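You operate a simulated robot arm through the tools that you are given. There is no shell and no other tool. Be economical: measure what you need, move in short steps, check, and stop when the job is done.

The job below is to be done with a simulated robot arm. You get a single attempt, and the scene is never put back.

Task
Take the cylinder out of the vice and close the length gauge on it.
Fine: draw the slide back, slacken the vice screw, stand the cylinder on the bed wide side along the scale, close the slide till it sits against the stop.
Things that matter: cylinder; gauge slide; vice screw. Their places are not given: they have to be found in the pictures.

It is judged by the outcome, as a careful person would: the job done as asked, and still so three seconds after it is handed in. It fails if anything else is knocked over, pushed out of place, dropped, spilled or broken.

Robot
A 6-joint arm with a two-finger parallel gripper, fixed in place. Base frame: the origin is at the foot of the arm, x ahead of it, y to its left, z up; the work surface is at about z = 860. Units: mm, rad, N and s.
With the tool pointing down near the work surface it reaches from about 240 to 640 mm from the base axis. Its first joint turns from -1.152 to 1.152 rad. Payload 2.7 kg.
The TCP is the grasp point between the finger pads, 23 mm short of the fingertips. In the tool frame z runs along the fingers and y along their closing line. Largest opening 94 mm; finger width 38, thickness 10; the body of the gripper, 54 by 96 mm, starts 39 mm behind the TCP.
Orientation is that of the tool frame in the base frame, as a unit quaternion [w, x, y, z]. With the fingers straight down and closing along the base's y, the tool's x points along the base's -x, its y along +y and its z along -z.

Tools
- The arm moves only by the tool step_arm. Its argument "steps" is one flat list of numbers, 7 for each row, row after row: the finger opening in mm, from 0 to 94, then the shift along the tool's x, y, z in mm, then the turn, a rotation vector about the tool's x, y, z in rad. In form: [hand, dx, dy, dz, rx, ry, rz, hand, dx, dy, dz, rx, ry, rz, ...]. A call has 1 to 8 rows; each row shifts and turns the commanded pose from where the row before left it, along the tool's axes as they then stand. Each row takes 0.2 s and may step no farther than 50 mm and 0.15 rad from the row before; otherwise, or with a gripper value out of range, the whole call is refused. Where a pose cannot be reached the arm comes as near as it can. A force on the tool above 40 N (or 10 N above the force at the start of the call, whichever is more), or a blocked arm, ends the call early, and 0.2 s more pass. Each finger travels about 45 mm/s and halts on what it meets, pressing with about 45 N; the grip force reading is that of the motor and also rises with nothing between the fingers. The clock runs only during rows and for 0.2 s after the last one: add rows that do not move to give the fingers time. The reply holds the time, the measured pose of the TCP, the force on the tool along the base axes, the opening and the grip force, in the units named above and with some noise, with the torque about the TCP (base axes, N m) and any sound that the robot's microphone picked up.
- Cameras (640 x 400 px; columns grow to the right, rows downward): "scene" is fixed at [83.7, -445.2, 1396.1]; the picture's right is [0.66, -0.75, 0.00], its down [-0.48, -0.43, -0.77] and it looks along [0.57, 0.51, -0.64] (base axes); focal length 318 px, centre (320, 200). "wrist" rides on the gripper at [86, 16, -74] in the tool frame; the picture's right is [-0.18, 0.98, 0.00], its down [-0.58, -0.11, -0.81] and it looks along [-0.79, -0.15, 0.59] (tool axes); focal length 243 px, centre (320, 200).
- get_image(camera): a new picture of that camera. The clock stands still meanwhile.
- probe_pixels(camera, pixels): there is no depth. For up to 12 entries [column, row, z] of the newest picture of that camera ("zoom" is the newest enlarged one), the place [x, y] in the base frame at which the ray of that pixel passes the height z, good to about 3 mm. The clock stands still meanwhile.
- close_up(camera, box): a new picture of the part [left, top, right, bottom] of that camera's present view, enlarged. The clock stands still meanwhile.
- hand_in(): hands the job in; it is judged then, once.

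Go step by step. Measure first, check grasps and placings, and put right what went wrong. The budget is 80 turns and 38 pictures, counting those below and the enlarged ones. Unless the task says otherwise, let go and move clear before handing in, and close with one line.

The tools are called after "Emit:" as name(argument=value, ...) on one line, values as JSON. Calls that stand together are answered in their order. step_arm: Moves the arm, as the interface text tells. Its arguments: {"type":"object","properties":{"steps":{"type":"array"}},"required":["steps"]} The other tools are called the same way: get_image (camera) takes a picture; probe_pixels (camera, pixels) gives the place at which the rays of pixels pass given heights; close_up (camera, box) takes an enlarged picture of a part of a camera's view; hand_in () hands the job in.

At the start:

```text
clock: 0.0
ee_pos: [345.1, -89.9, 1173.5]
ee_rot: [0.001, 0.001, 1.0, 0.001]
force: [-0.4, -0.3, 0.1]
moment: [-0.01, -0.02, 0.02]
gripper_width: 93.8
finger_force: 0.0
```

scene: 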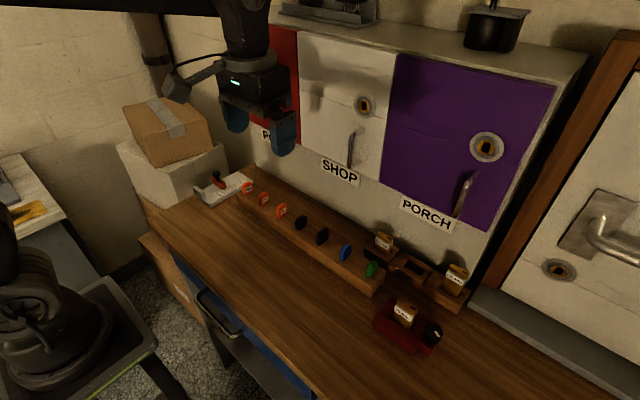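
wrist: 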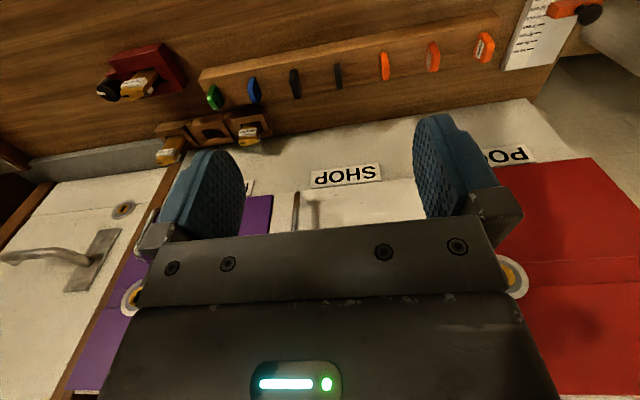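

The scene picture shows a red vice with a black knob near (405,325) holding a brass lock cylinder, and a pale device with a red handle near (222,188) that may be the gauge. I'll enlarge both.

Emit:
close_up(camera="scene", box=[340, 220, 500, 370])

Emit:
close_up(camera="scene", box=[180, 150, 300, 225])

```text
2.67 times, centred on (420, 295) of scene
```

zoom: 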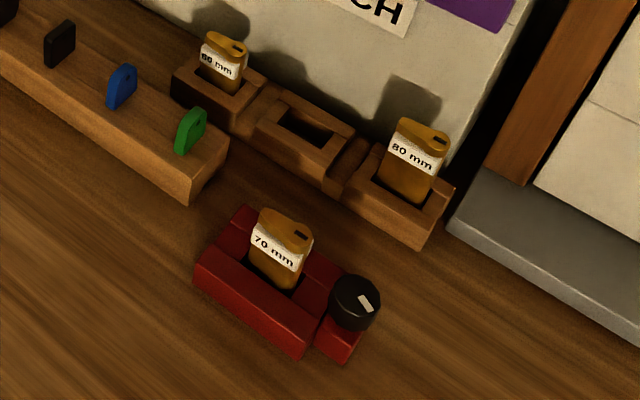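

```text
5.33 times, centred on (240, 188) of scene
```

zoom: 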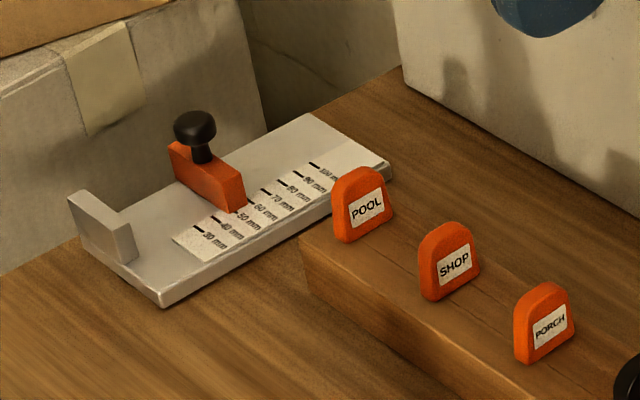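

The gauge bed's stop is at the left of the zoom (100,230), its orange slide with the black knob is at (205,170), and the scale ticks run from 30 at (195,228) to 100 at (313,163). I'll probe those points.

Emit:
probe_pixels(camera="zoom", pixels=[[163, 308, 860], [163, 295, 875], [390, 178, 860], [388, 165, 875], [195, 228, 875], [313, 163, 875], [238, 212, 875], [246, 204, 875], [195, 125, 930], [195, 125, 915], [135, 262, 875], [307, 113, 875]])

Emit:
probe_pixels(camera="scene", pixels=[[405, 325, 880], [433, 331, 900], [404, 313, 900], [388, 318, 890], [408, 267, 890], [382, 238, 900], [455, 278, 900], [370, 268, 890], [374, 323, 860], [414, 353, 860], [424, 354, 860], [391, 297, 880]])

```text
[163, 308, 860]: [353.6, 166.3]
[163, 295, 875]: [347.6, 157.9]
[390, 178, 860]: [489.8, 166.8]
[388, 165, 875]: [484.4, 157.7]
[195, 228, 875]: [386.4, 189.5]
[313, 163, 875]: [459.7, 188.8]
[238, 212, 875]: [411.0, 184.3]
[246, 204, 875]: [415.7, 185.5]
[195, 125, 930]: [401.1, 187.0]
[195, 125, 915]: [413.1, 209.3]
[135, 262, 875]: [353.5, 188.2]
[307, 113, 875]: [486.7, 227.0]
```

```text
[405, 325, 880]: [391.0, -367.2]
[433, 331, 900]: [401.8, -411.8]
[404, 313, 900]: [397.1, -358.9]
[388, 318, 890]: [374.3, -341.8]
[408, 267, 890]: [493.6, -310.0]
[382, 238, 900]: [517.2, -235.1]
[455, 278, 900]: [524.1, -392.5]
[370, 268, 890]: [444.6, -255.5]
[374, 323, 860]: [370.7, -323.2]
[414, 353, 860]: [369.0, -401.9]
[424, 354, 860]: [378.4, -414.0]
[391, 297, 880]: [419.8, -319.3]
```

The gauge's slide runs along base x with the stop near x≈355, and the vice is near (400,-365) with its knob near y≈-412. I'll move the wrist camera over for a better look at the vice.

Emit:
step_arm(steps=[94, 6, -39, 23, 0, 0, 0, 94, 6, -39, 23, 0, 0, 0, 94, 6, -39, 23, 0, 0, 0, 94, 6, -39, 23, 0, 0, 0, 94, 6, -39, 23, 0, 0, 0, 94, 6, -39, 23, 0, 0, 0, 94, 6, -39, 23, 0, 0, 0])

Emit:
get_image(camera="wrist")

```text
clock: 1.6
ee_pos: [301.2, -363.3, 1011.7]
ee_rot: [0.0, 0.0, 1.0, 0.0]
force: [-0.4, 0.8, 0.8]
moment: [-0.02, -0.02, -0.01]
gripper_width: 94.0
finger_force: 0.1
```

```text
33 pictures are left
```

wrist: 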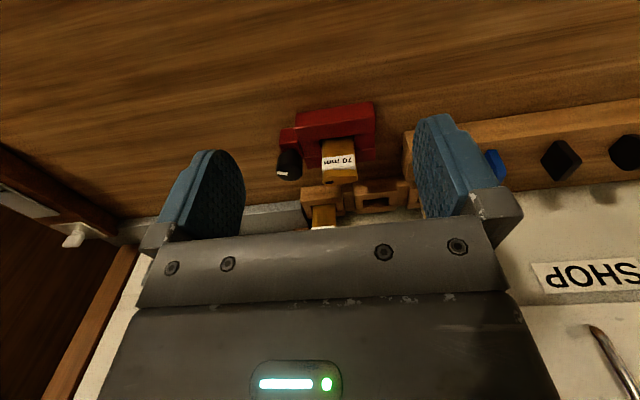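

Emit:
close_up(camera="wrist", box=[250, 80, 410, 230])

Emit:
close_up(camera="scene", box=[365, 285, 455, 360])

```text
2.67 times, centred on (330, 155) of wrist
```

zoom: 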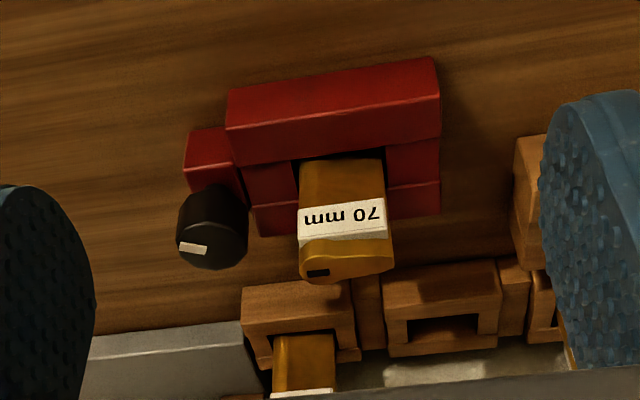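

```text
5.33 times, centred on (410, 322) of scene
```

zoom: 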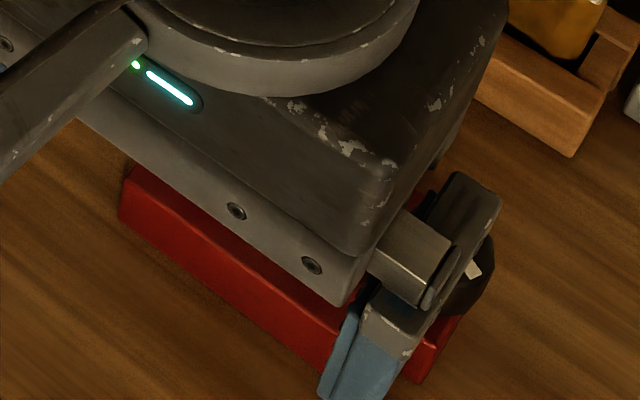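

The knob has a vertical axis with a white mark on top, and the cylinder stands upright with a dark slot on its top. I'll triangulate both using matching points in the two cameras.

Emit:
probe_pixels(camera="wrist", pixels=[[282.4, 173, 890], [282.4, 173, 910], [329.3, 182.3, 900], [329.3, 182.3, 930], [375, 131.8, 880], [375, 131.8, 895], [374.2, 101.5, 860], [294.5, 113, 860], [322, 174, 920], [356, 168, 920], [286, 157, 890], [337, 158, 900]])

Emit:
probe_pixels(camera="scene", pixels=[[437.2, 333.6, 890], [437.2, 333.6, 910], [413.3, 307.7, 900], [413.3, 307.7, 930], [373.9, 320.5, 880], [373.9, 320.5, 895], [373.9, 326, 860], [413, 352.5, 860]])

```text
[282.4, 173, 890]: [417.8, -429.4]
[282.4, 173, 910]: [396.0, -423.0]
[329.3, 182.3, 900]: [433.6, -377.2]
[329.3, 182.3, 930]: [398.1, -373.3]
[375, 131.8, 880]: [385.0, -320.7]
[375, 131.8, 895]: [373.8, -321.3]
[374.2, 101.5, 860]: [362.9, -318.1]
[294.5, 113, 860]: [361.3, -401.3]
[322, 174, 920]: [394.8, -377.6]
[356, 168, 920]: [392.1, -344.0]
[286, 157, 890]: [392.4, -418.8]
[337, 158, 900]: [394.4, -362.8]
```

```text
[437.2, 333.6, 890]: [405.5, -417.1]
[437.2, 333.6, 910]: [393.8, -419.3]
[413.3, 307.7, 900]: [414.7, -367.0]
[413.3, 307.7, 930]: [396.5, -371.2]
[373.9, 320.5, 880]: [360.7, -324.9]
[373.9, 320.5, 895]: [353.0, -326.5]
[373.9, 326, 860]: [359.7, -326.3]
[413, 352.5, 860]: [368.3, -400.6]
```

Both rays for the knob mark meet near (393,-421,912), and the cylinder top is near (396,-365,932), about 34 mm wide along y. I'll move closer to fix the knob and the jaw height.

Emit:
step_arm(steps=[94, -14, -26, 23, 0, 0, 0, 94, -15, -26, 23, 0, 0, 0])

Emit:
close_up(camera="wrist", box=[240, 60, 440, 200])

```text
clock: 2.2
ee_pos: [331.7, -414.6, 966.2]
ee_rot: [0.001, 0.0, 1.0, 0.0]
force: [0.4, 0.3, -0.5]
moment: [0.01, -0.03, 0.01]
gripper_width: 94.1
finger_force: 0.1
```

```text
2.86 times, centred on (340, 130) of wrist
```

zoom: 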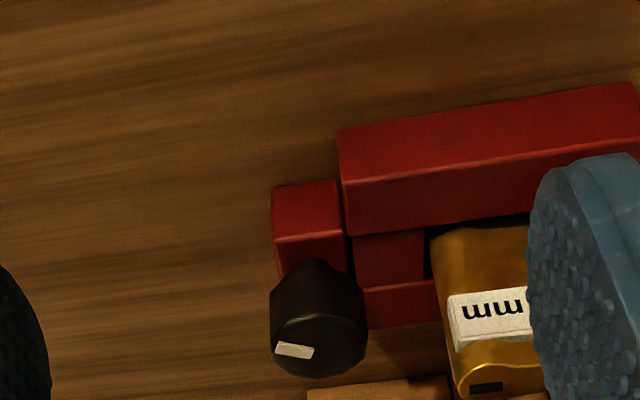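

The zoom now shows the front jaw corner (340,130), its top edges (345,183) and (348,235), and the knob top ellipse centred near (318,347). I'll probe these points.

Emit:
probe_pixels(camera="zoom", pixels=[[340, 130, 860], [345, 183, 880], [345, 183, 885], [348, 235, 880], [348, 235, 885], [272, 187, 860], [276, 241, 875], [318, 347, 912], [270, 340, 912], [367, 340, 912], [295, 351, 912], [487, 387, 932]])

Emit:
probe_pixels(camera="scene", pixels=[[433, 329, 912], [434, 330, 908], [423, 330, 912], [443, 330, 912]])

```text
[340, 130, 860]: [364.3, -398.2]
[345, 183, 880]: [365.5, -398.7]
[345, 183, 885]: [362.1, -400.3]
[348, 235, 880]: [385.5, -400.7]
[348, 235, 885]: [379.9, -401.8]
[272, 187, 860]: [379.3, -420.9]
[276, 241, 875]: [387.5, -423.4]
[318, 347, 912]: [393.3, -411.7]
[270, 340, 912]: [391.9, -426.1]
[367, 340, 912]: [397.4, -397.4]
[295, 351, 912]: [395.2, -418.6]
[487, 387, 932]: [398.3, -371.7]
```

```text
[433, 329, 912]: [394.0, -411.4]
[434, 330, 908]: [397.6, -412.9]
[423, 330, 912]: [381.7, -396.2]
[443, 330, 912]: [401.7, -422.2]
```

The jaw tops are at z≈882 and the knob is centred near (394,-412), about 28 mm across, topping out at 912. I'll turn the hand about 57° counter-clockwise and narrow the opening so the fingers clear the cylinder.

Emit:
step_arm(steps=[42, 0, 0, -4, 0, 0, -0.1429, 42, 0, 0, 0, 0, 0, -0.1429, 42, 0, 0, 0, 0, 0, -0.1429, 42, 0, 0, 0, 0, 0, -0.1429, 42, 0, 0, 0, 0, 0, -0.1429, 42, 0, 0, 0, 0, 0, -0.1429, 42, 0, 0, 0, 0, 0, -0.1429])

```text
clock: 3.8
ee_pos: [332.2, -414.5, 970.7]
ee_rot: [0.001, -0.481, 0.877, 0.001]
force: [-0.8, -0.5, -0.6]
moment: [-0.03, 0.02, 0.01]
gripper_width: 42.0
finger_force: 0.2
```

The hand's orientation is as planned. I'll move over the knob and part of the way down, then check.

Emit:
step_arm(steps=[42, -15.1, -25.4, 0, 0, 0, 0, 42, -15.1, -25.4, 0, 0, 0, 0, 42, 0, 0, 15, 0, 0, 0])

Emit:
get_image(camera="wrist")

Emit:
close_up(camera="scene", box=[350, 240, 510, 370])

```text
clock: 4.6
ee_pos: [390.7, -418.6, 954.9]
ee_rot: [0.0, -0.48, 0.877, -0.001]
force: [0.1, -0.6, -0.4]
moment: [0.02, -0.02, 0.03]
gripper_width: 42.2
finger_force: 0.0
```

```text
29 pictures are left
```

wrist: 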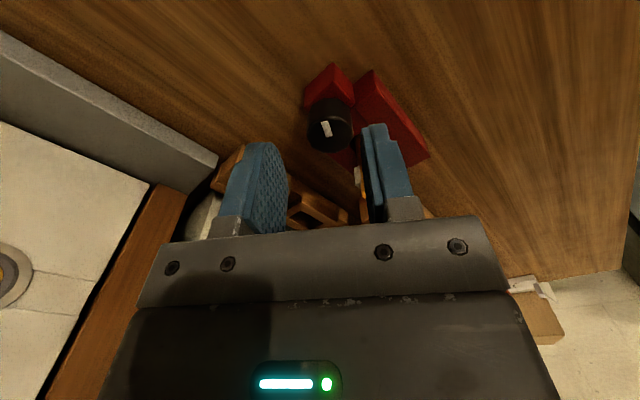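

```text
3.08 times, centred on (430, 305) of scene
```

zoom: 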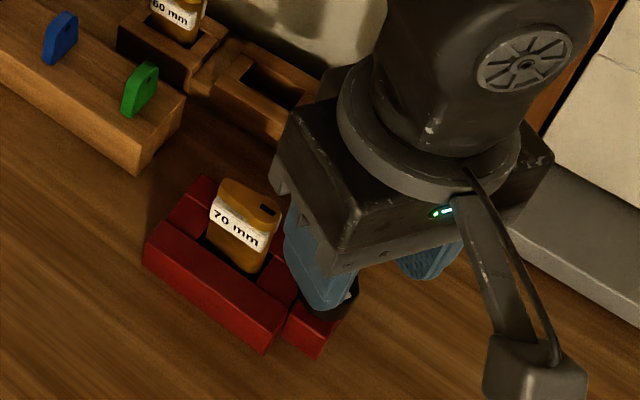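

In the wrist view the knob top is near (330,128), in line with the gap between the fingers. I'll probe it from here to check the centring.

Emit:
probe_pixels(camera="wrist", pixels=[[330, 133, 912], [307, 128, 912], [353, 124, 912], [325, 128, 912], [330, 100, 890]])

```text
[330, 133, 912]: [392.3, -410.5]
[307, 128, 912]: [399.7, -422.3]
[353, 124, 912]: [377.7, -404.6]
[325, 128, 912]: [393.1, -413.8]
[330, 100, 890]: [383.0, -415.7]
```

The centre checks out at about (392,-412.5). I'll go down to z≈916 in small steps with a small correction.

Emit:
step_arm(steps=[42, -0.8, 2.2, 10, 0, 0, 0, 42, 0, 0, 10, 0, 0, 0, 42, 0, 0, 10, 0, 0, 0, 42, 0, 0, 9, 0, 0, 0])

```text
clock: 5.6
ee_pos: [389.5, -415.8, 916.6]
ee_rot: [0.0, -0.479, 0.878, -0.001]
force: [-0.3, -0.1, -0.4]
moment: [0.0, -0.04, 0.01]
gripper_width: 41.8
finger_force: 0.0
```

No contact on the way down. I'll close on the knob.

Emit:
step_arm(steps=[15, 0, 0, 0, 0, 0, 0, 15, 0, 0, 0, 0, 0, 0, 15, 0, 0, 0, 0, 0, 0])

Emit:
close_up(camera="scene", box=[350, 240, 510, 370])

```text
clock: 6.4
ee_pos: [388.0, -414.7, 917.1]
ee_rot: [-0.001, -0.48, 0.877, 0.003]
force: [-18.7, 13.0, 5.7]
moment: [0.09, 0.32, 0.09]
gripper_width: 27.3
finger_force: 45.1
```

```text
3.08 times, centred on (430, 305) of scene
```

zoom: 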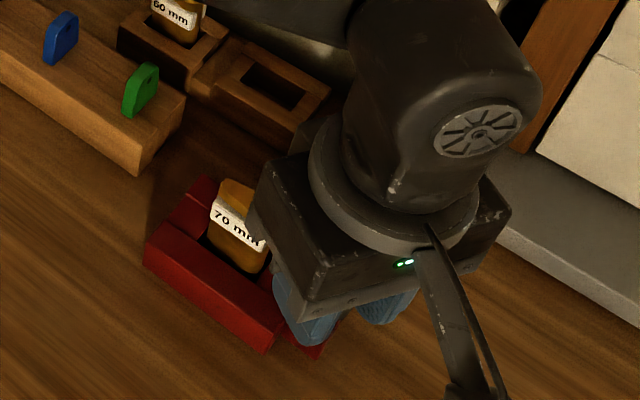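

I have the knob at a 27.3 mm grip, with a 22 N sideways force along +tool y. I'll take that up with a 1.9 mm shift and start turning counter-clockwise.

Emit:
step_arm(steps=[15, 0, 1.9, 0, 0, 0, 0, 15, 0, -0.6, 0, 0, 0, -0.12, 15, 0, -0.6, 0, 0, 0, -0.12, 15, 0, -0.6, 0, 0, 0, -0.12])

```text
clock: 7.4
ee_pos: [389.2, -414.7, 915.7]
ee_rot: [0.0, -0.63, 0.777, 0.001]
force: [-11.7, 9.5, -3.9]
moment: [-0.33, 0.14, 0.05]
gripper_width: 27.2
finger_force: 44.6
```

The knob turns with little torque. I'll keep going.

Emit:
step_arm(steps=[15, 0, 0.4, 0, 0, 0, -0.12, 15, 0, -0.6, 0, 0, 0, -0.12, 15, 0, -0.6, 0, 0, 0, -0.12, 15, 0, -0.6, 0, 0, 0, -0.12, 15, 0, -0.6, 0, 0, 0, -0.12, 15, 0, -0.6, 0, 0, 0, -0.12, 15, 0, -0.6, 0, 0, 0, -0.12])

Emit:
get_image(camera="wrist")

```text
clock: 9.0
ee_pos: [392.5, -414.0, 916.9]
ee_rot: [0.001, 0.892, -0.452, 0.0]
force: [2.0, -3.0, -17.2]
moment: [-1.03, -0.71, 0.03]
gripper_width: 27.3
finger_force: 44.9
```

```text
26 pictures are left
```

wrist: 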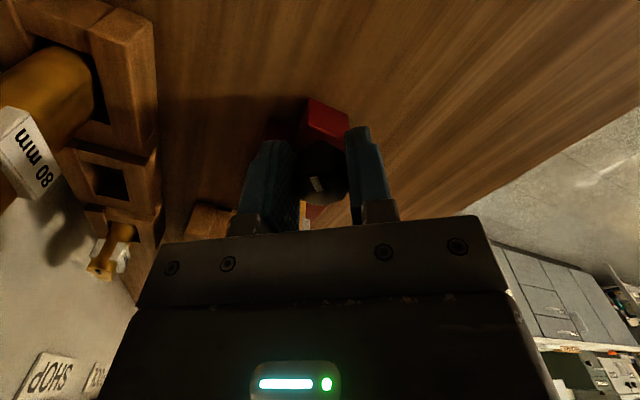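

The knob turned about 69° with the hand. I'll let go, lift clear, and check whether the jaw has opened.

Emit:
step_arm(steps=[42, 0, 0, 0, 0, 0, 0, 42, 0, 0, 0, 0, 0, 0, 42, 0, 0, -14, 0, 0, 0, 42, 0, 0, -16, 0, 0, 0, 42, 0, 0, -16, 0, 0, 0])

Emit:
close_up(camera="scene", box=[350, 240, 510, 370])

```text
clock: 10.2
ee_pos: [393.4, -414.3, 962.3]
ee_rot: [0.001, 0.891, -0.453, 0.0]
force: [0.3, -0.8, -0.4]
moment: [0.0, 0.02, 0.0]
gripper_width: 42.1
finger_force: 0.1
```

```text
3.08 times, centred on (430, 305) of scene
```

zoom: 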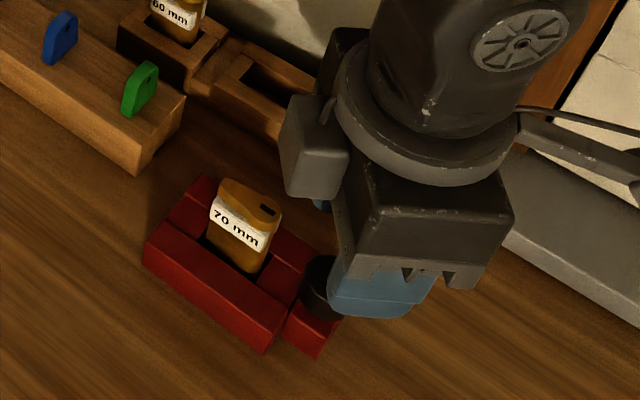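

The jaw shows no visible change, so the screw probably needs more turning. I'll swing the hand back while it's clear and take another bite.

Emit:
step_arm(steps=[42, -3.3, 4.8, 0, 0, 0, 0.15, 42, 0, 0, 0, 0, 0, 0.15, 42, 0, 0, 0, 0, 0, 0.15, 42, 0, 0, 0, 0, 0, 0.15, 42, 0, 0, 0, 0, 0, 0.15, 42, 0, 0, 0, 0, 0, 0.15, 42, 0, 0, 0, 0, 0, 0.15, 42, 0, 0, 0, 0, 0, 0.15])

Emit:
step_arm(steps=[42, 0, 0, 15, 0, 0, 0, 42, 0, 0, 15, 0, 0, 0, 42, 0, 0, 15, 0, 0, 0, 15, 0, 0, 0, 0, 0, 0, 15, 0, 0, 0, 0, 0, 0, 15, 0, 0, 0, 0, 0, 0])

```text
clock: 12.0
ee_pos: [385.6, -414.2, 962.1]
ee_rot: [0.0, -0.478, 0.878, 0.0]
force: [-1.0, -0.1, 0.2]
moment: [-0.03, -0.03, -0.01]
gripper_width: 41.9
finger_force: 0.1
```

```text
clock: 13.4
ee_pos: [387.1, -414.2, 917.9]
ee_rot: [0.0, -0.48, 0.877, -0.002]
force: [17.2, -13.2, -7.7]
moment: [-0.29, -0.28, -0.11]
gripper_width: 27.3
finger_force: 45.2
```

I have a good grip again, with the opposite side load, which a −1.6 mm shift corrects. I'll turn further.

Emit:
step_arm(steps=[15, 0, -1.6, 0, 0, 0, 0, 15, 0, -0.7, 0, 0, 0, -0.145, 15, 0, -0.7, 0, 0, 0, -0.145, 15, 0, -0.7, 0, 0, 0, -0.145, 15, 0, -0.7, 0, 0, 0, -0.145, 15, 0, -0.7, 0, 0, 0, -0.145, 15, 0, -0.7, 0, 0, 0, -0.145, 15, 0, -0.7, 0, 0, 0, -0.145])

Emit:
step_arm(steps=[15, 0, -0.7, 0, 0, 0, -0.145, 15, 0, -0.7, 0, 0, 0, -0.145])

```text
clock: 15.2
ee_pos: [392.8, -417.8, 917.4]
ee_rot: [0.001, 0.846, -0.533, 0.001]
force: [9.8, -0.2, 1.8]
moment: [-0.32, -0.39, -0.45]
gripper_width: 27.4
finger_force: 45.1
```

```text
clock: 15.8
ee_pos: [394.2, -414.8, 917.1]
ee_rot: [0.006, 0.912, -0.411, -0.002]
force: [-8.2, -13.4, 2.4]
moment: [0.14, 0.17, -0.11]
gripper_width: 27.1
finger_force: 45.3
out of reach, approached as far as the arm can: row 2
```

The wrist limit is near this angle, and a torque of −0.45 showed briefly. I'll open, lift and look at the mark and the vice.

Emit:
step_arm(steps=[42, 0, 0, 0, 0, 0, 0.03, 42, 0, 0, 0, 0, 0, 0, 42, 0, 0, -14, 0, 0, 0, 42, 0, 0, -16, 0, 0, 0, 42, 0, 0, -16, 0, 0, 0])

Emit:
get_image(camera="wrist")

Emit:
close_up(camera="scene", box=[350, 240, 510, 370])

```text
clock: 17.0
ee_pos: [397.5, -410.7, 966.1]
ee_rot: [0.0, 0.908, -0.419, 0.0]
force: [0.6, -0.3, 0.9]
moment: [0.03, 0.01, 0.01]
gripper_width: 42.0
finger_force: 0.0
```

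```text
24 pictures are left
```

wrist: 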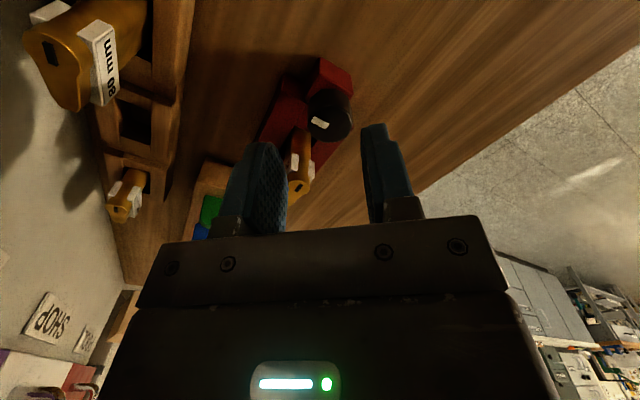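

```text
3.08 times, centred on (430, 305) of scene
```

zoom: 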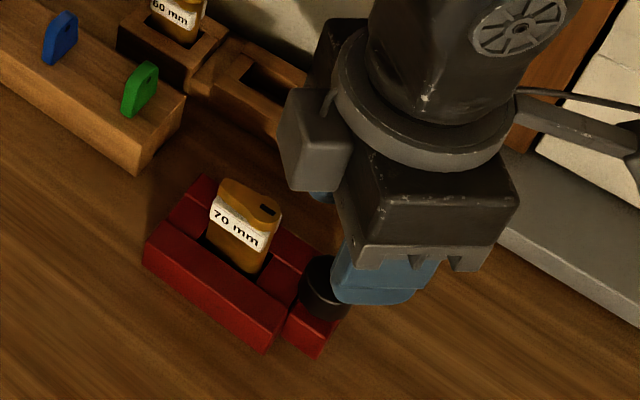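

The knob mark in the wrist view is at (319,123). I'll probe the mark and the knob edges to get the total turn.

Emit:
probe_pixels(camera="wrist", pixels=[[319, 123, 912], [313, 120, 912], [327, 125, 912], [330, 126, 912], [307, 120, 912], [352, 128, 912], [302, 180, 932]])

```text
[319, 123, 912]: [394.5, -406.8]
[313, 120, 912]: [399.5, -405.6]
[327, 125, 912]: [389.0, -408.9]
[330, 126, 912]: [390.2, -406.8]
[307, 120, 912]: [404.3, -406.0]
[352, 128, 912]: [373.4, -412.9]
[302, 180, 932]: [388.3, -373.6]
```

The mark went from pointing −y to +x, so the screw made a quarter turn and came up against its end; I'll take it as slack. Next I'll raise the hand, turn it so its closing line is along x, and go to the gauge.

Emit:
step_arm(steps=[42, 0, 0, -20, 0, 0, 0.143, 42, 0, 0, -20, 0, 0, 0.143, 42, 0, 0, -20, 0, 0, 0.143, 42, 0, 0, -20, 0, 0, 0.143, 42, 0, 0, -20, 0, 0, 0.143])

Emit:
step_arm(steps=[42, -49, 0, 0, 0, 0, 0, 42, -49, 0, 0, 0, 0, 0, 42, -49, 0, 0, 0, 0, 0, 42, -49, 0, 0, 0, 0, 0, 42, -49, 0, 0, 0, 0, 0, 42, -49, 0, 0, 0, 0, 0, 42, -49, 0, 0, 0, 0, 0, 42, -49, 0, 0, 0, 0, 0])

```text
clock: 18.2
ee_pos: [396.2, -410.8, 1064.1]
ee_rot: [0.001, -0.703, 0.711, 0.0]
force: [0.4, 0.4, 0.1]
moment: [0.02, 0.04, -0.03]
gripper_width: 41.9
finger_force: 0.0
```

```text
clock: 20.0
ee_pos: [399.6, -20.4, 1063.8]
ee_rot: [0.0, -0.704, 0.71, 0.0]
force: [-0.1, -0.9, -0.2]
moment: [0.0, 0.0, -0.02]
gripper_width: 42.0
finger_force: 0.0
```

The hand is at (400,-20) with its closing line along x. I'll come nearer and look at the gauge.

Emit:
step_arm(steps=[42, -40, 0, 30, 0, 0, 0, 42, -40, 0, 30, 0, 0, 0])

Emit:
get_image(camera="wrist")

```text
clock: 20.6
ee_pos: [399.5, 61.6, 1004.7]
ee_rot: [0.001, -0.704, 0.71, -0.001]
force: [0.0, -0.7, -0.1]
moment: [0.02, -0.04, -0.05]
gripper_width: 42.1
finger_force: 0.0
```

```text
22 pictures are left
```

wrist: 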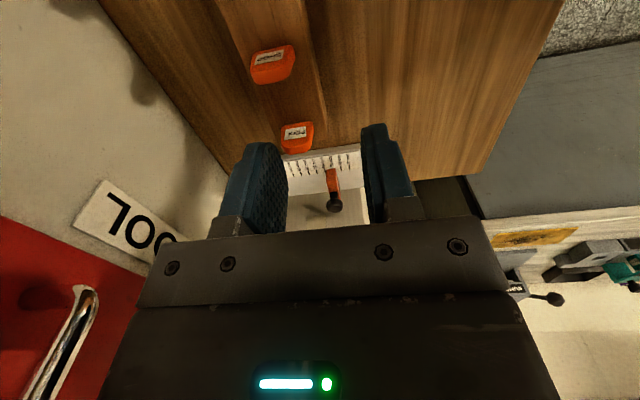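

Emit:
close_up(camera="wrist", box=[265, 130, 385, 230])

Emit:
close_up(camera="scene", box=[130, 120, 290, 225])

```text
4.00 times, centred on (325, 180) of wrist
```

zoom: 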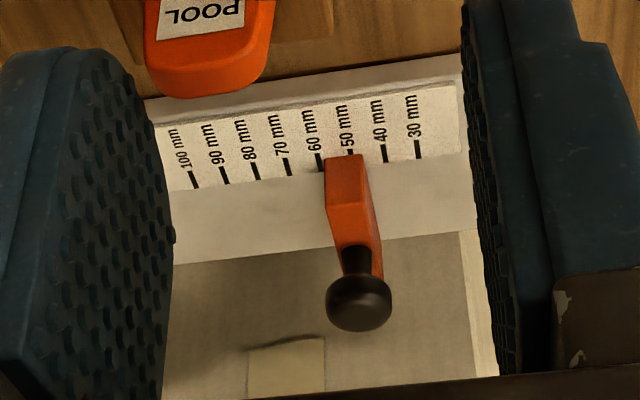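

```text
3.81 times, centred on (210, 172) of scene
```

zoom: 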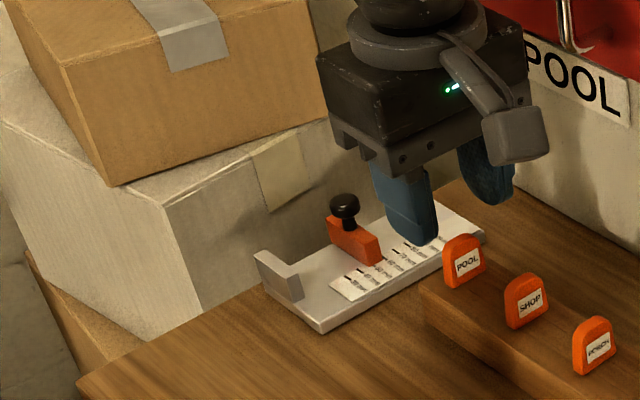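

The slide's stop-side face reads about 48 on the scale. I'll triangulate its knob and locate the white box behind, which limits the hand's clearance.

Emit:
probe_pixels(camera="wrist", pixels=[[334.75, 206.25, 900], [334.75, 206.25, 930], [343.5, 244, 900], [336.5, 173.5, 873], [349.5, 170.5, 875], [319.5, 175.5, 875], [365.5, 192, 875], [334, 186, 895], [331, 174, 895]])

Emit:
probe_pixels(camera="zoom", pixels=[[345, 207, 900], [345, 207, 930], [205, 345, 860], [165, 200, 940], [165, 200, 960], [320, 333, 860], [319, 323, 870], [300, 272, 895], [300, 295, 870], [325, 180, 940], [381, 240, 890], [275, 295, 870]])

```text
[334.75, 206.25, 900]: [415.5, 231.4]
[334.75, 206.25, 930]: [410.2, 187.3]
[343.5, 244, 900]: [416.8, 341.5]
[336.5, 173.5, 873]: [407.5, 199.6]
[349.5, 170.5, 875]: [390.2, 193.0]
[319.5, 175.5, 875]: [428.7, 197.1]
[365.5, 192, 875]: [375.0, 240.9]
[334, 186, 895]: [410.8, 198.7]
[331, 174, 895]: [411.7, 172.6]
```

```text
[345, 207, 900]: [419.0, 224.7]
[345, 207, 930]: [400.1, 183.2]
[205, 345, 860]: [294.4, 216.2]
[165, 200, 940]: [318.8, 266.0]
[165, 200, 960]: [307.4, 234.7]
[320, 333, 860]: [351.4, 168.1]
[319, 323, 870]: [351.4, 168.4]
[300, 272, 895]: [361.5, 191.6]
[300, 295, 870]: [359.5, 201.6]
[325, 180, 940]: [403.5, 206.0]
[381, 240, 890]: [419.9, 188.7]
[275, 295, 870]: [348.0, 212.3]
```

The bed's top is z≈870, the stop face x≈360, the slide's face ≈408, and its block is about 20 mm tall. I'll check how near the white box face is before I go down.

Emit:
probe_pixels(camera="zoom", pixels=[[258, 312, 860], [330, 245, 870], [428, 200, 870], [315, 100, 968], [165, 200, 968], [260, 252, 895], [262, 285, 870], [302, 300, 870], [328, 222, 890], [380, 263, 870], [345, 232, 890]])

Emit:
probe_pixels(camera="wrist", pixels=[[324, 216, 870], [296.5, 197, 870], [361.5, 189, 870], [361.5, 170, 870], [366.5, 188, 895], [331, 174, 890]])

```text
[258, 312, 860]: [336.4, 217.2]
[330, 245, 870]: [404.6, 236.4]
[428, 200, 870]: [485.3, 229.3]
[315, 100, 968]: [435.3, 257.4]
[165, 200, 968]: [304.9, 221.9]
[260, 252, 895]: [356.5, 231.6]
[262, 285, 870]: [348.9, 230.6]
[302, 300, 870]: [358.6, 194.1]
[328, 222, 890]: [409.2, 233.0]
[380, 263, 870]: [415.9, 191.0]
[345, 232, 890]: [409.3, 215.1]
```

```text
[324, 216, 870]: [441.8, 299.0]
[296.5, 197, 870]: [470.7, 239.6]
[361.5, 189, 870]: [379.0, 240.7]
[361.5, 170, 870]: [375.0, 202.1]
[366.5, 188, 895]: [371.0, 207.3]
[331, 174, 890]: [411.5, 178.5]
```

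The stop spans y≈194–231 and the slide y≈190–231. The white box behind is still unclear, so I'll enlarge its lower edge.

Emit:
close_up(camera="scene", box=[110, 130, 230, 230])

```text
4.00 times, centred on (170, 180) of scene
```

zoom: 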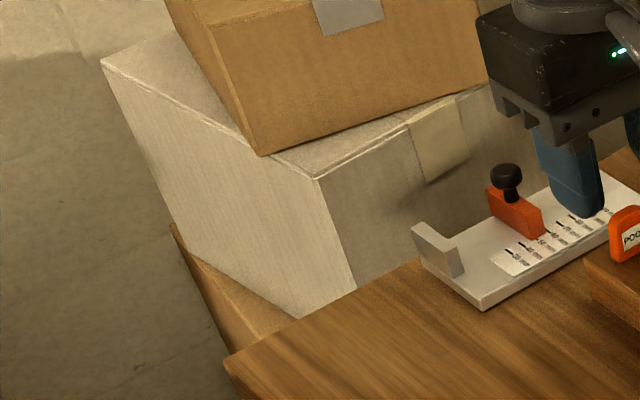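

The box stands beyond the table's edge, at about z≤960. I'll probe its top edge and the carton's lower edge to see how much room the hand has.

Emit:
probe_pixels(camera="zoom", pixels=[[315, 178, 957], [400, 131, 957], [490, 85, 957], [262, 155, 957], [370, 120, 957], [485, 79, 957], [225, 360, 860], [425, 258, 860], [480, 310, 860], [315, 178, 945], [400, 131, 945], [485, 79, 945]])

```text
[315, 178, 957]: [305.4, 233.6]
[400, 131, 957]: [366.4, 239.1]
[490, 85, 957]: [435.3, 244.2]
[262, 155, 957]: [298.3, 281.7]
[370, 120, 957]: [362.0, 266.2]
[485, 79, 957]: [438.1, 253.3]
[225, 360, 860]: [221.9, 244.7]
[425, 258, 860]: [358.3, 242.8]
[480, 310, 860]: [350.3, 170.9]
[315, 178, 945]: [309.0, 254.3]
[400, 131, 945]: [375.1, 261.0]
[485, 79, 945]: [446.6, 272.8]
```

There's room: the table edge is y≈243 and the box top is z≈950. I'll close the fingers and bring them above the gap between stop and slide at about (384,195).

Emit:
step_arm(steps=[0, -44.4, 5.2, 15, 0, 0, 0, 0, -44.4, 5.2, 15, 0, 0, 0, 0, -44.4, 5.2, 15, 0, 0, 0, 0, 0, 0, 0, 0, 0, 0])

Emit:
get_image(camera="wrist")

Emit:
close_up(camera="scene", box=[160, 110, 300, 220])

```text
clock: 21.6
ee_pos: [386.0, 194.9, 958.7]
ee_rot: [0.0, -0.704, 0.71, 0.0]
force: [0.2, 0.2, -0.4]
moment: [-0.02, 0.0, 0.01]
gripper_width: 0.1
finger_force: 42.7
```

```text
18 pictures are left
```

wrist: 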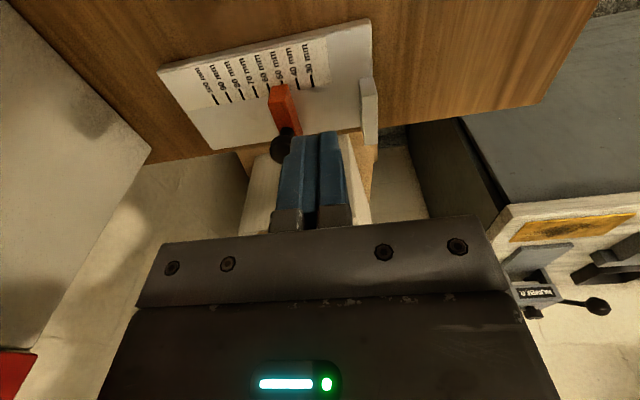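

```text
3.64 times, centred on (230, 165) of scene
```

zoom: 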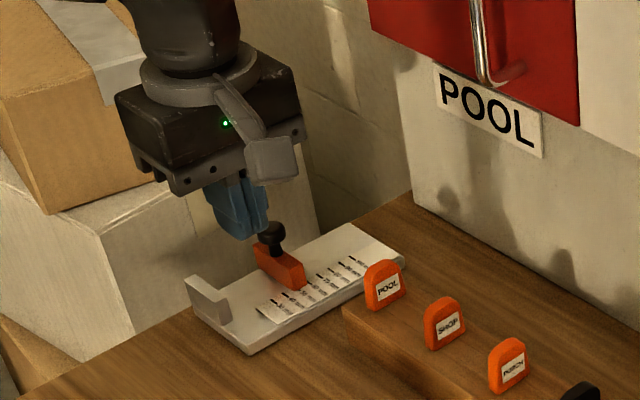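

From here the slide sits at wrist pixels (270–300, 85–135) and the stop at (360–378, 80–145). I'll probe again for the gap, the slide's faces and its knob.

Emit:
probe_pixels(camera="wrist", pixels=[[362, 145, 870], [361, 80, 896], [375, 80, 896], [300, 130, 890], [290, 83, 890], [270, 87, 890], [282, 145, 915], [313, 86, 870], [216, 104, 870], [372, 20, 870], [361, 130, 896], [268, 165, 951]])

```text
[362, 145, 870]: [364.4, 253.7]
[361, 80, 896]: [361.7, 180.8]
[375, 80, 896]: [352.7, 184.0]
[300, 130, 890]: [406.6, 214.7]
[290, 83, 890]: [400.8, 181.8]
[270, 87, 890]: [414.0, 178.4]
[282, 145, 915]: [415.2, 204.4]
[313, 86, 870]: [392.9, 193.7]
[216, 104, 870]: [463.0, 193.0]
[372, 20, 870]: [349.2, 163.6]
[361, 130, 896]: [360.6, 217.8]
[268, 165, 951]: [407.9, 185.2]
```

The stop face is x≈362 and the slide face ≈402, so fingers at 373–393 fit. I'll go down between them to z≈898.

Emit:
step_arm(steps=[0, 0, 3, 15, 0, 0, 0, 0, 0, 0, 15, 0, 0, 0, 0, 0, 0, 15, 0, 0, 0, 0, 0, 0, 15, 0, 0, 0])

Emit:
close_up(camera="wrist", box=[180, 0, 420, 160])

```text
clock: 22.6
ee_pos: [384.4, 195.3, 898.1]
ee_rot: [0.0, -0.703, 0.711, 0.0]
force: [0.6, -0.4, -0.5]
moment: [0.01, 0.0, 0.0]
gripper_width: 0.0
finger_force: 42.1
```

```text
2.50 times, centred on (300, 80) of wrist
```

zoom: 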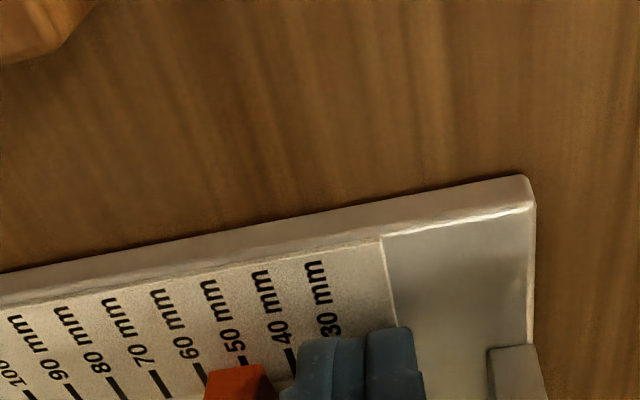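

The fingers are down between the two with no contact. I'll push the slide back along +x.

Emit:
step_arm(steps=[0, 0, -6, 0, 0, 0, 0, 0, 0, -7, 0, 0, 0, 0, 0, 0, -7, 0, 0, 0, 0, 0, 0, -7, 0, 0, 0, 0, 0, 0, -7, 0, 0, 0, 0, 0, 0, -7, 0, 0, 0, 0, 0, 0, -7, 0, 0, 0, 0])

Emit:
close_up(camera="scene", box=[160, 110, 300, 220])

```text
clock: 24.2
ee_pos: [432.2, 194.6, 898.0]
ee_rot: [0.0, -0.704, 0.71, -0.001]
force: [-0.6, 0.2, 0.2]
moment: [-0.03, -0.01, -0.02]
gripper_width: 0.0
finger_force: 41.9
```

```text
3.64 times, centred on (230, 165) of scene
```

zoom: 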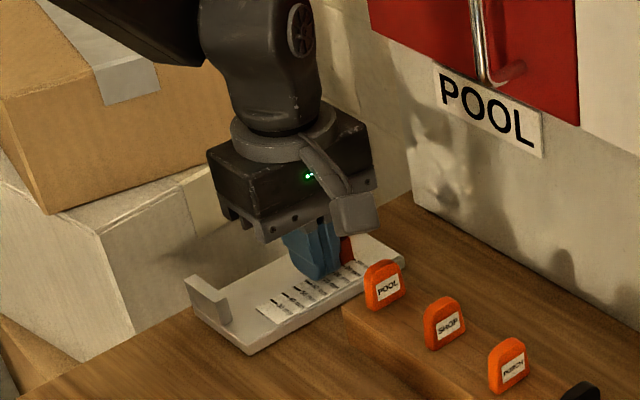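

The slide is drawn back to about 80 on the scale and the bed hasn't moved. I'll back off, rise, and go to the vice.

Emit:
step_arm(steps=[0, 0, 6, 0, 0, 0, 0, 30, 0, 0, -42, 0, 0, 0, 60, 0, 0, -42, 0, 0, 0, 60, 0, 0, -42, 0, 0, 0, 60, 0, 0, -40, 0, 0, 0, 60, 45, 4, 0, 0, 0, 0, 60, 45, 4, 0, 0, 0, 0, 60, 45, 4, 0, 0, 0, 0])

Emit:
step_arm(steps=[60, 49, 4, 0, 0, 0, 0, 60, 49, 4, 0, 0, 0, 0, 60, 49, 4, 0, 0, 0, 0, 60, 49, 4, 0, 0, 0, 0, 60, 49, 2, 0, 0, 0, 0, 60, 49, 0, 0, 0, 0, 0, 60, 49, 0, 0, 0, 0, 0, 60, 49, 0, 0, 0, 0, 0])

Emit:
step_arm(steps=[60, 46, 0, 20, 0, 0, 0, 60, 46, 0, 20, 0, 0, 0, 60, 16, 0, 20, 0, 0, 0])

Emit:
get_image(camera="wrist")

```text
clock: 26.0
ee_pos: [411.6, 59.1, 1065.3]
ee_rot: [0.0, -0.705, 0.709, 0.0]
force: [-0.2, 0.1, -0.5]
moment: [0.02, -0.02, 0.0]
gripper_width: 60.0
finger_force: 0.0
```

```text
clock: 27.8
ee_pos: [391.2, -333.3, 1064.4]
ee_rot: [-0.001, -0.704, 0.71, 0.0]
force: [-0.8, 0.1, 0.0]
moment: [-0.03, -0.02, 0.0]
gripper_width: 60.0
finger_force: 0.1
```

```text
refused: row 1 steps farther than a row can; nothing moved
```

```text
14 pictures are left
```

wrist: 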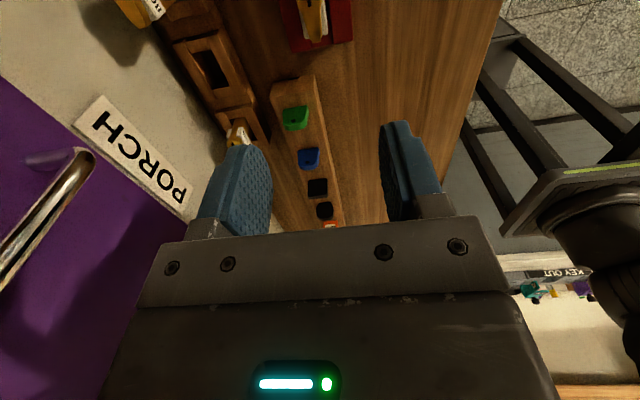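

The third move was refused because its rows were slightly too long, so I'll repeat it in shorter rows.

Emit:
step_arm(steps=[60, 36, 0, 20, 0, 0, 0, 60, 36, 0, 20, 0, 0, 0, 60, 36, 0, 20, 0, 0, 0])

Emit:
close_up(camera="wrist", box=[240, 60, 420, 220])

```text
clock: 28.6
ee_pos: [388.0, -441.0, 1006.9]
ee_rot: [0.0, -0.704, 0.71, 0.001]
force: [0.4, 0.2, 0.0]
moment: [0.0, 0.02, 0.02]
gripper_width: 60.2
finger_force: 0.0
```

```text
2.50 times, centred on (330, 140) of wrist
```

zoom: 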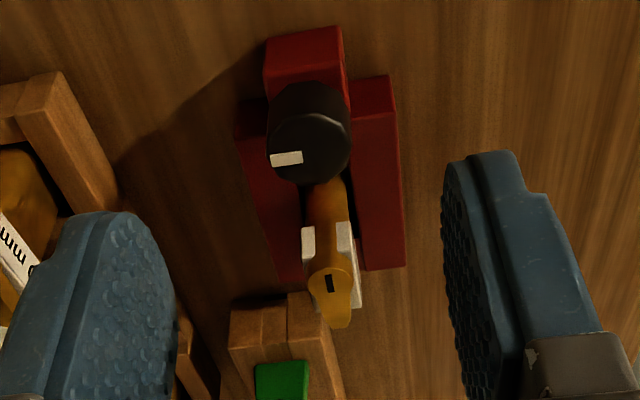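

The cylinder's top is a keyhole shape, with the round part near zoom (330,285) and the tail near (340,320), and it carries labels on both faces. I'll probe its extents.

Emit:
probe_pixels(camera="zoom", pixels=[[330, 285, 932], [308, 280, 932], [352, 275, 932], [340, 326, 932], [330, 266, 932], [302, 240, 925], [354, 232, 925], [334, 300, 932], [312, 170, 912], [355, 114, 882], [345, 200, 882], [300, 215, 882]])

```text
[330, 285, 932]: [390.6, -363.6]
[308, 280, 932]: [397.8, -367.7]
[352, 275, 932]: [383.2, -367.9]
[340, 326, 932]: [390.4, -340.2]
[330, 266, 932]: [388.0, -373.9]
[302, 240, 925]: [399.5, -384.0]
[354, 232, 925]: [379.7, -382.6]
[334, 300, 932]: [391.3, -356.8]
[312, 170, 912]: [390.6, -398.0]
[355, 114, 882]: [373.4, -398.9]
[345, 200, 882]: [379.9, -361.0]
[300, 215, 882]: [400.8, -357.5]
```

The cylinder is centred near (391,-359), about 20 mm thick over its labels and topping out at z≈932. I'll move above it, go down to z≈918, and close.

Emit:
step_arm(steps=[60, -40, -1.5, 0, 0, 0, 0, 60, -41, -1.5, 0, 0, 0, 0, 60, 0, 0, 24, 0, 0, 0, 60, 0, 0, 24, 0, 0, 0, 60, 0, 0, 22, 0, 0, 0, 60, 0, 0, 19, 0, 0, 0])

Emit:
close_up(camera="scene", box=[350, 240, 510, 370])

```text
clock: 30.0
ee_pos: [394.2, -359.7, 916.0]
ee_rot: [0.0, -0.704, 0.71, 0.0]
force: [-0.7, 0.4, -0.4]
moment: [0.02, 0.02, -0.04]
gripper_width: 59.7
finger_force: 0.1
```

```text
3.08 times, centred on (430, 305) of scene
```

zoom: 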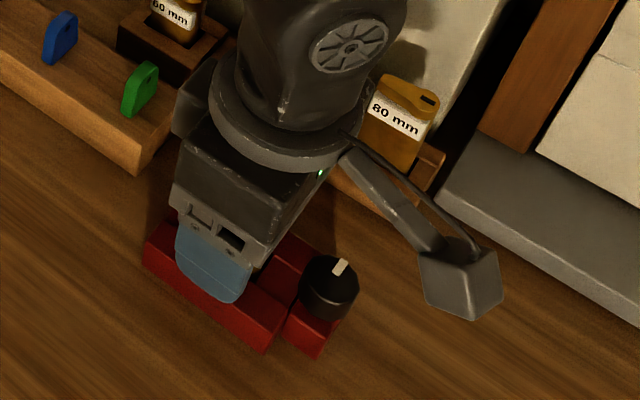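

The hand straddles the cylinder and the knob is clear. I'll correct x by 2.5 mm and close.

Emit:
step_arm(steps=[60, 0, 2.5, 0, 0, 0, 0, 10, 0, 0, 0, 0, 0, 0, 10, 0, 0, 0, 0, 0, 0, 10, 0, 0, 0, 0, 0, 0, 10, 0, 0, 0, 0, 0, 0])

```text
clock: 31.2
ee_pos: [392.2, -360.7, 916.2]
ee_rot: [0.0, -0.704, 0.71, 0.0]
force: [-0.8, -0.1, -0.3]
moment: [-0.04, 0.0, -0.02]
gripper_width: 18.0
finger_force: 45.4
```

The grip is 18.0 mm with no side force, so the cylinder is loose in the jaws. I'll lift a little and watch the force.

Emit:
step_arm(steps=[10, 0, 0, -3, 0, 0, 0, 10, 0, 0, -5, 0, 0, 0])

```text
clock: 31.8
ee_pos: [392.4, -360.4, 923.0]
ee_rot: [-0.001, -0.704, 0.71, 0.0]
force: [0.7, 0.0, -1.7]
moment: [-0.02, -0.01, -0.02]
gripper_width: 18.1
finger_force: 45.3
```

It lifts freely, with only about 1.7 N of weight. I'll raise it fully and check.

Emit:
step_arm(steps=[10, 0, 0, -20, 0, 0, 0, 10, 0, 0, -40, 0, 0, 0, 10, 0, 0, -42, 0, 0, 0, 10, 0, 0, -40, 0, 0, 0])

Emit:
get_image(camera="scene")

```text
clock: 32.8
ee_pos: [390.7, -357.9, 1063.2]
ee_rot: [0.0, -0.704, 0.711, 0.0]
force: [0.1, 0.4, -1.8]
moment: [-0.02, -0.01, 0.0]
gripper_width: 17.9
finger_force: 44.9
```

```text
11 pictures are left
```

scene: 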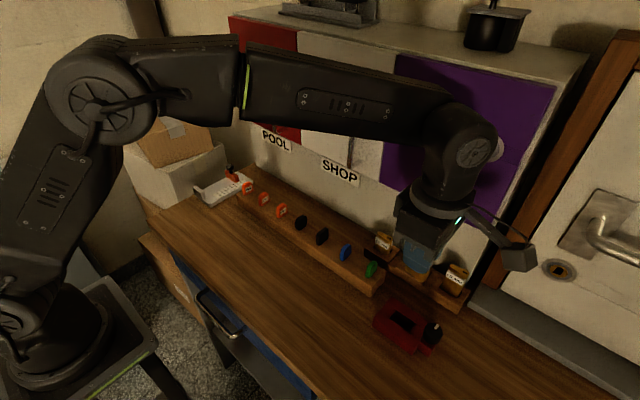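

The cylinder is in the hand and the vice is empty and in place. I'll carry it at this height toward the gauge.

Emit:
step_arm(steps=[10, -46, 0, 0, 0, 0, 0, 10, -46, 0, 0, 0, 0, 0, 10, -46, 0, 0, 0, 0, 0, 10, -46, 0, 0, 0, 0, 0, 10, -46, 0, 0, 0, 0, 0, 10, -46, 0, 0, 0, 0, 0, 10, -46, 0, 0, 0, 0, 0, 10, -46, 0, 0, 0, 0, 0])

Emit:
step_arm(steps=[10, -46, 0, 0, 0, 0, 0, 10, -40, 0, 0, 0, 0, 0, 10, 0, 0, 0, 0, 0, 0.14, 10, 0, 0, 0, 0, 0, 0.14, 10, 0, 0, 0, 0, 0, 0.14, 10, 0, 0, 0, 0, 0, 0.14, 10, 0, 0, 0, 0, 0, 0.14, 10, 0, 0, 0, 0, 0, 0.14])

Emit:
step_arm(steps=[10, 0, 0, 0, 0, 0, 0.145, 10, 0, 0, 0, 0, 0, 0.145, 10, 0, 0, 0, 0, 0, 0.145, 10, 0, 0, 0, 0, 0, 0.145, 10, 0, 0, 0, 0, 0, 0.142])

```text
clock: 34.6
ee_pos: [394.2, 7.8, 1065.3]
ee_rot: [0.0, -0.703, 0.711, 0.0]
force: [-0.7, 0.2, -2.0]
moment: [-0.01, -0.01, -0.01]
gripper_width: 17.9
finger_force: 45.3
```

```text
clock: 36.4
ee_pos: [395.0, 93.7, 1065.3]
ee_rot: [0.001, -0.352, 0.936, 0.0]
force: [-0.3, 0.7, -1.5]
moment: [0.03, 0.0, 0.02]
gripper_width: 18.1
finger_force: 44.4
```

```text
clock: 37.6
ee_pos: [396.6, 94.2, 1065.7]
ee_rot: [0.0, 0.002, 1.0, 0.0]
force: [0.7, -0.1, -1.0]
moment: [0.01, 0.01, 0.01]
gripper_width: 17.9
finger_force: 44.3
```

The hand now closes along y, with the wide side along the scale. I'll move above the bed and lower it part of the way.

Emit:
step_arm(steps=[10, 4, 37, 0, 0, 0, 0, 10, 4, 37, 0, 0, 0, 0, 10, 4, 36, 0, 0, 0, 0, 10, 0, 0, 35, 0, 0, 0, 10, 0, 0, 35, 0, 0, 0, 10, 0, 0, 30, 0, 0, 0])

Emit:
get_image(camera="wrist")

Emit:
close_up(camera="scene", box=[160, 110, 300, 220])

```text
clock: 39.0
ee_pos: [384.5, 203.4, 964.2]
ee_rot: [0.0, 0.0, 1.0, 0.0]
force: [0.0, 0.5, -1.2]
moment: [0.04, -0.02, 0.03]
gripper_width: 17.9
finger_force: 45.3
```

```text
10 pictures are left
```

wrist: 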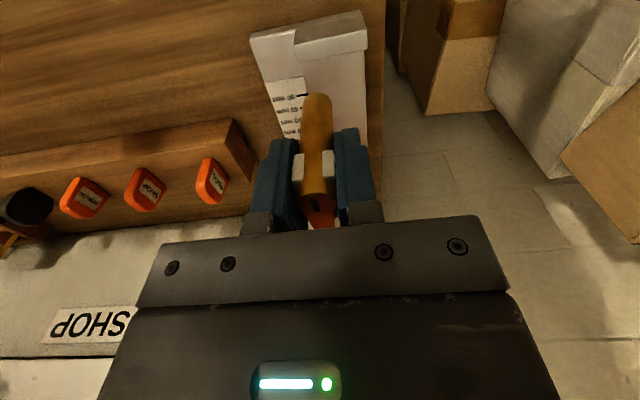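

```text
3.64 times, centred on (230, 165) of scene
```

zoom: 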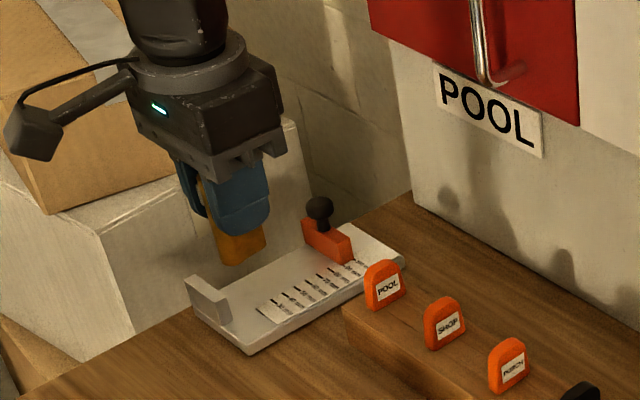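

The picture shows the cylinder hanging over the bed, with its lower round edge near (318,94) and the stop at rows 28–55. I'll probe the gap between them.

Emit:
close_up(camera="wrist", box=[240, 0, 400, 120])

```text
3.33 times, centred on (320, 60) of wrist
```

zoom: 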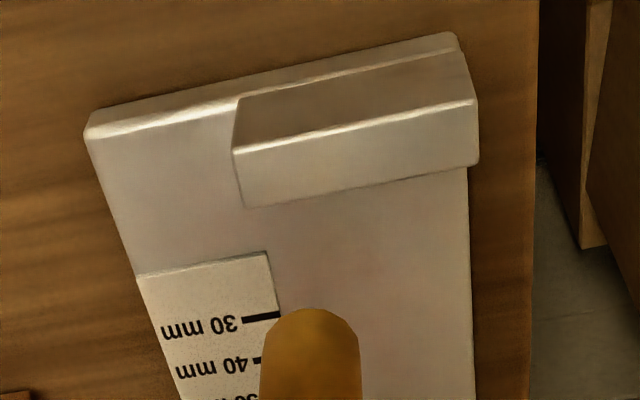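

The stop's inner top edge is the line (245,207)–(478,162) and the cylinder's near bottom edge is (310,308).

Emit:
probe_pixels(camera="zoom", pixels=[[245, 207, 896], [478, 162, 896], [478, 101, 896], [237, 100, 870], [280, 315, 870], [310, 309, 910], [310, 309, 905], [264, 350, 910], [361, 350, 910], [470, 170, 870], [92, 137, 870]])

```text
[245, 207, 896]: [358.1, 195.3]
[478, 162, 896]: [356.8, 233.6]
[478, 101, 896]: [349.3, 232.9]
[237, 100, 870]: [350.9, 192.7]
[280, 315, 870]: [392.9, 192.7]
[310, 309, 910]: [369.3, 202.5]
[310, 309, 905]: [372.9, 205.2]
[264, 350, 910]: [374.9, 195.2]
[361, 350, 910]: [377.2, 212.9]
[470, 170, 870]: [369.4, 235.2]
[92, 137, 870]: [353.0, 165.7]
```

The stop's face is at x≈359–362, so the gap is about 8 mm. I'll shift 4 mm toward the stop and 3 mm in y, and go down toward the bed.

Emit:
step_arm(steps=[10, 4, 3, 0, 0, 0, 0, 10, 0, 0, 15, 0, 0, 0, 10, 0, 0, 13, 0, 0, 0, 10, 0, 0, 6, 0, 0, 0, 10, 0, 0, 2, 0, 0, 0])

```text
clock: 40.2
ee_pos: [378.7, 207.8, 928.3]
ee_rot: [0.0, 0.0, 1.0, 0.0]
force: [1.0, -0.3, -2.0]
moment: [0.02, 0.02, 0.01]
gripper_width: 18.0
finger_force: 44.7
```

No contact yet at z=928. I'll step down gently.

Emit:
step_arm(steps=[10, -1, 0, 1.5, 0, 0, 0, 10, 0, 0, 1, 0, 0, 0])

Emit:
step_arm(steps=[10, 0, 0, 1, 0, 0, 0, 10, 0, 0, 0.5, 0, 0, 0])

```text
clock: 40.8
ee_pos: [379.8, 207.4, 926.8]
ee_rot: [-0.001, 0.001, 1.0, 0.0]
force: [-0.1, 0.8, -2.4]
moment: [0.02, 0.03, 0.0]
gripper_width: 18.1
finger_force: 45.4
```

```text
clock: 41.4
ee_pos: [380.1, 206.9, 926.7]
ee_rot: [0.0, 0.001, 1.0, 0.0]
force: [0.5, 0.0, -1.3]
moment: [-0.02, 0.0, 0.02]
gripper_width: 17.7
finger_force: 45.0
```

Emit:
step_arm(steps=[10, 0, 0, 1, 0, 0, 0, 10, 0, 0, 0, 0, 0, 0])

Emit:
step_arm(steps=[10, 0, 0, 1, 0, 0, 0, 10, 0, 0, 0, 0, 0, 0])

```text
clock: 42.0
ee_pos: [379.6, 205.6, 924.6]
ee_rot: [0.0, 0.0, 1.0, 0.0]
force: [-0.2, -0.7, -1.3]
moment: [0.04, -0.01, -0.01]
gripper_width: 18.0
finger_force: 44.7
```

```text
clock: 42.6
ee_pos: [380.0, 206.8, 923.3]
ee_rot: [0.0, 0.0, 1.0, 0.0]
force: [0.3, 0.0, -2.8]
moment: [-0.02, 0.01, 0.0]
gripper_width: 17.9
finger_force: 45.2
```

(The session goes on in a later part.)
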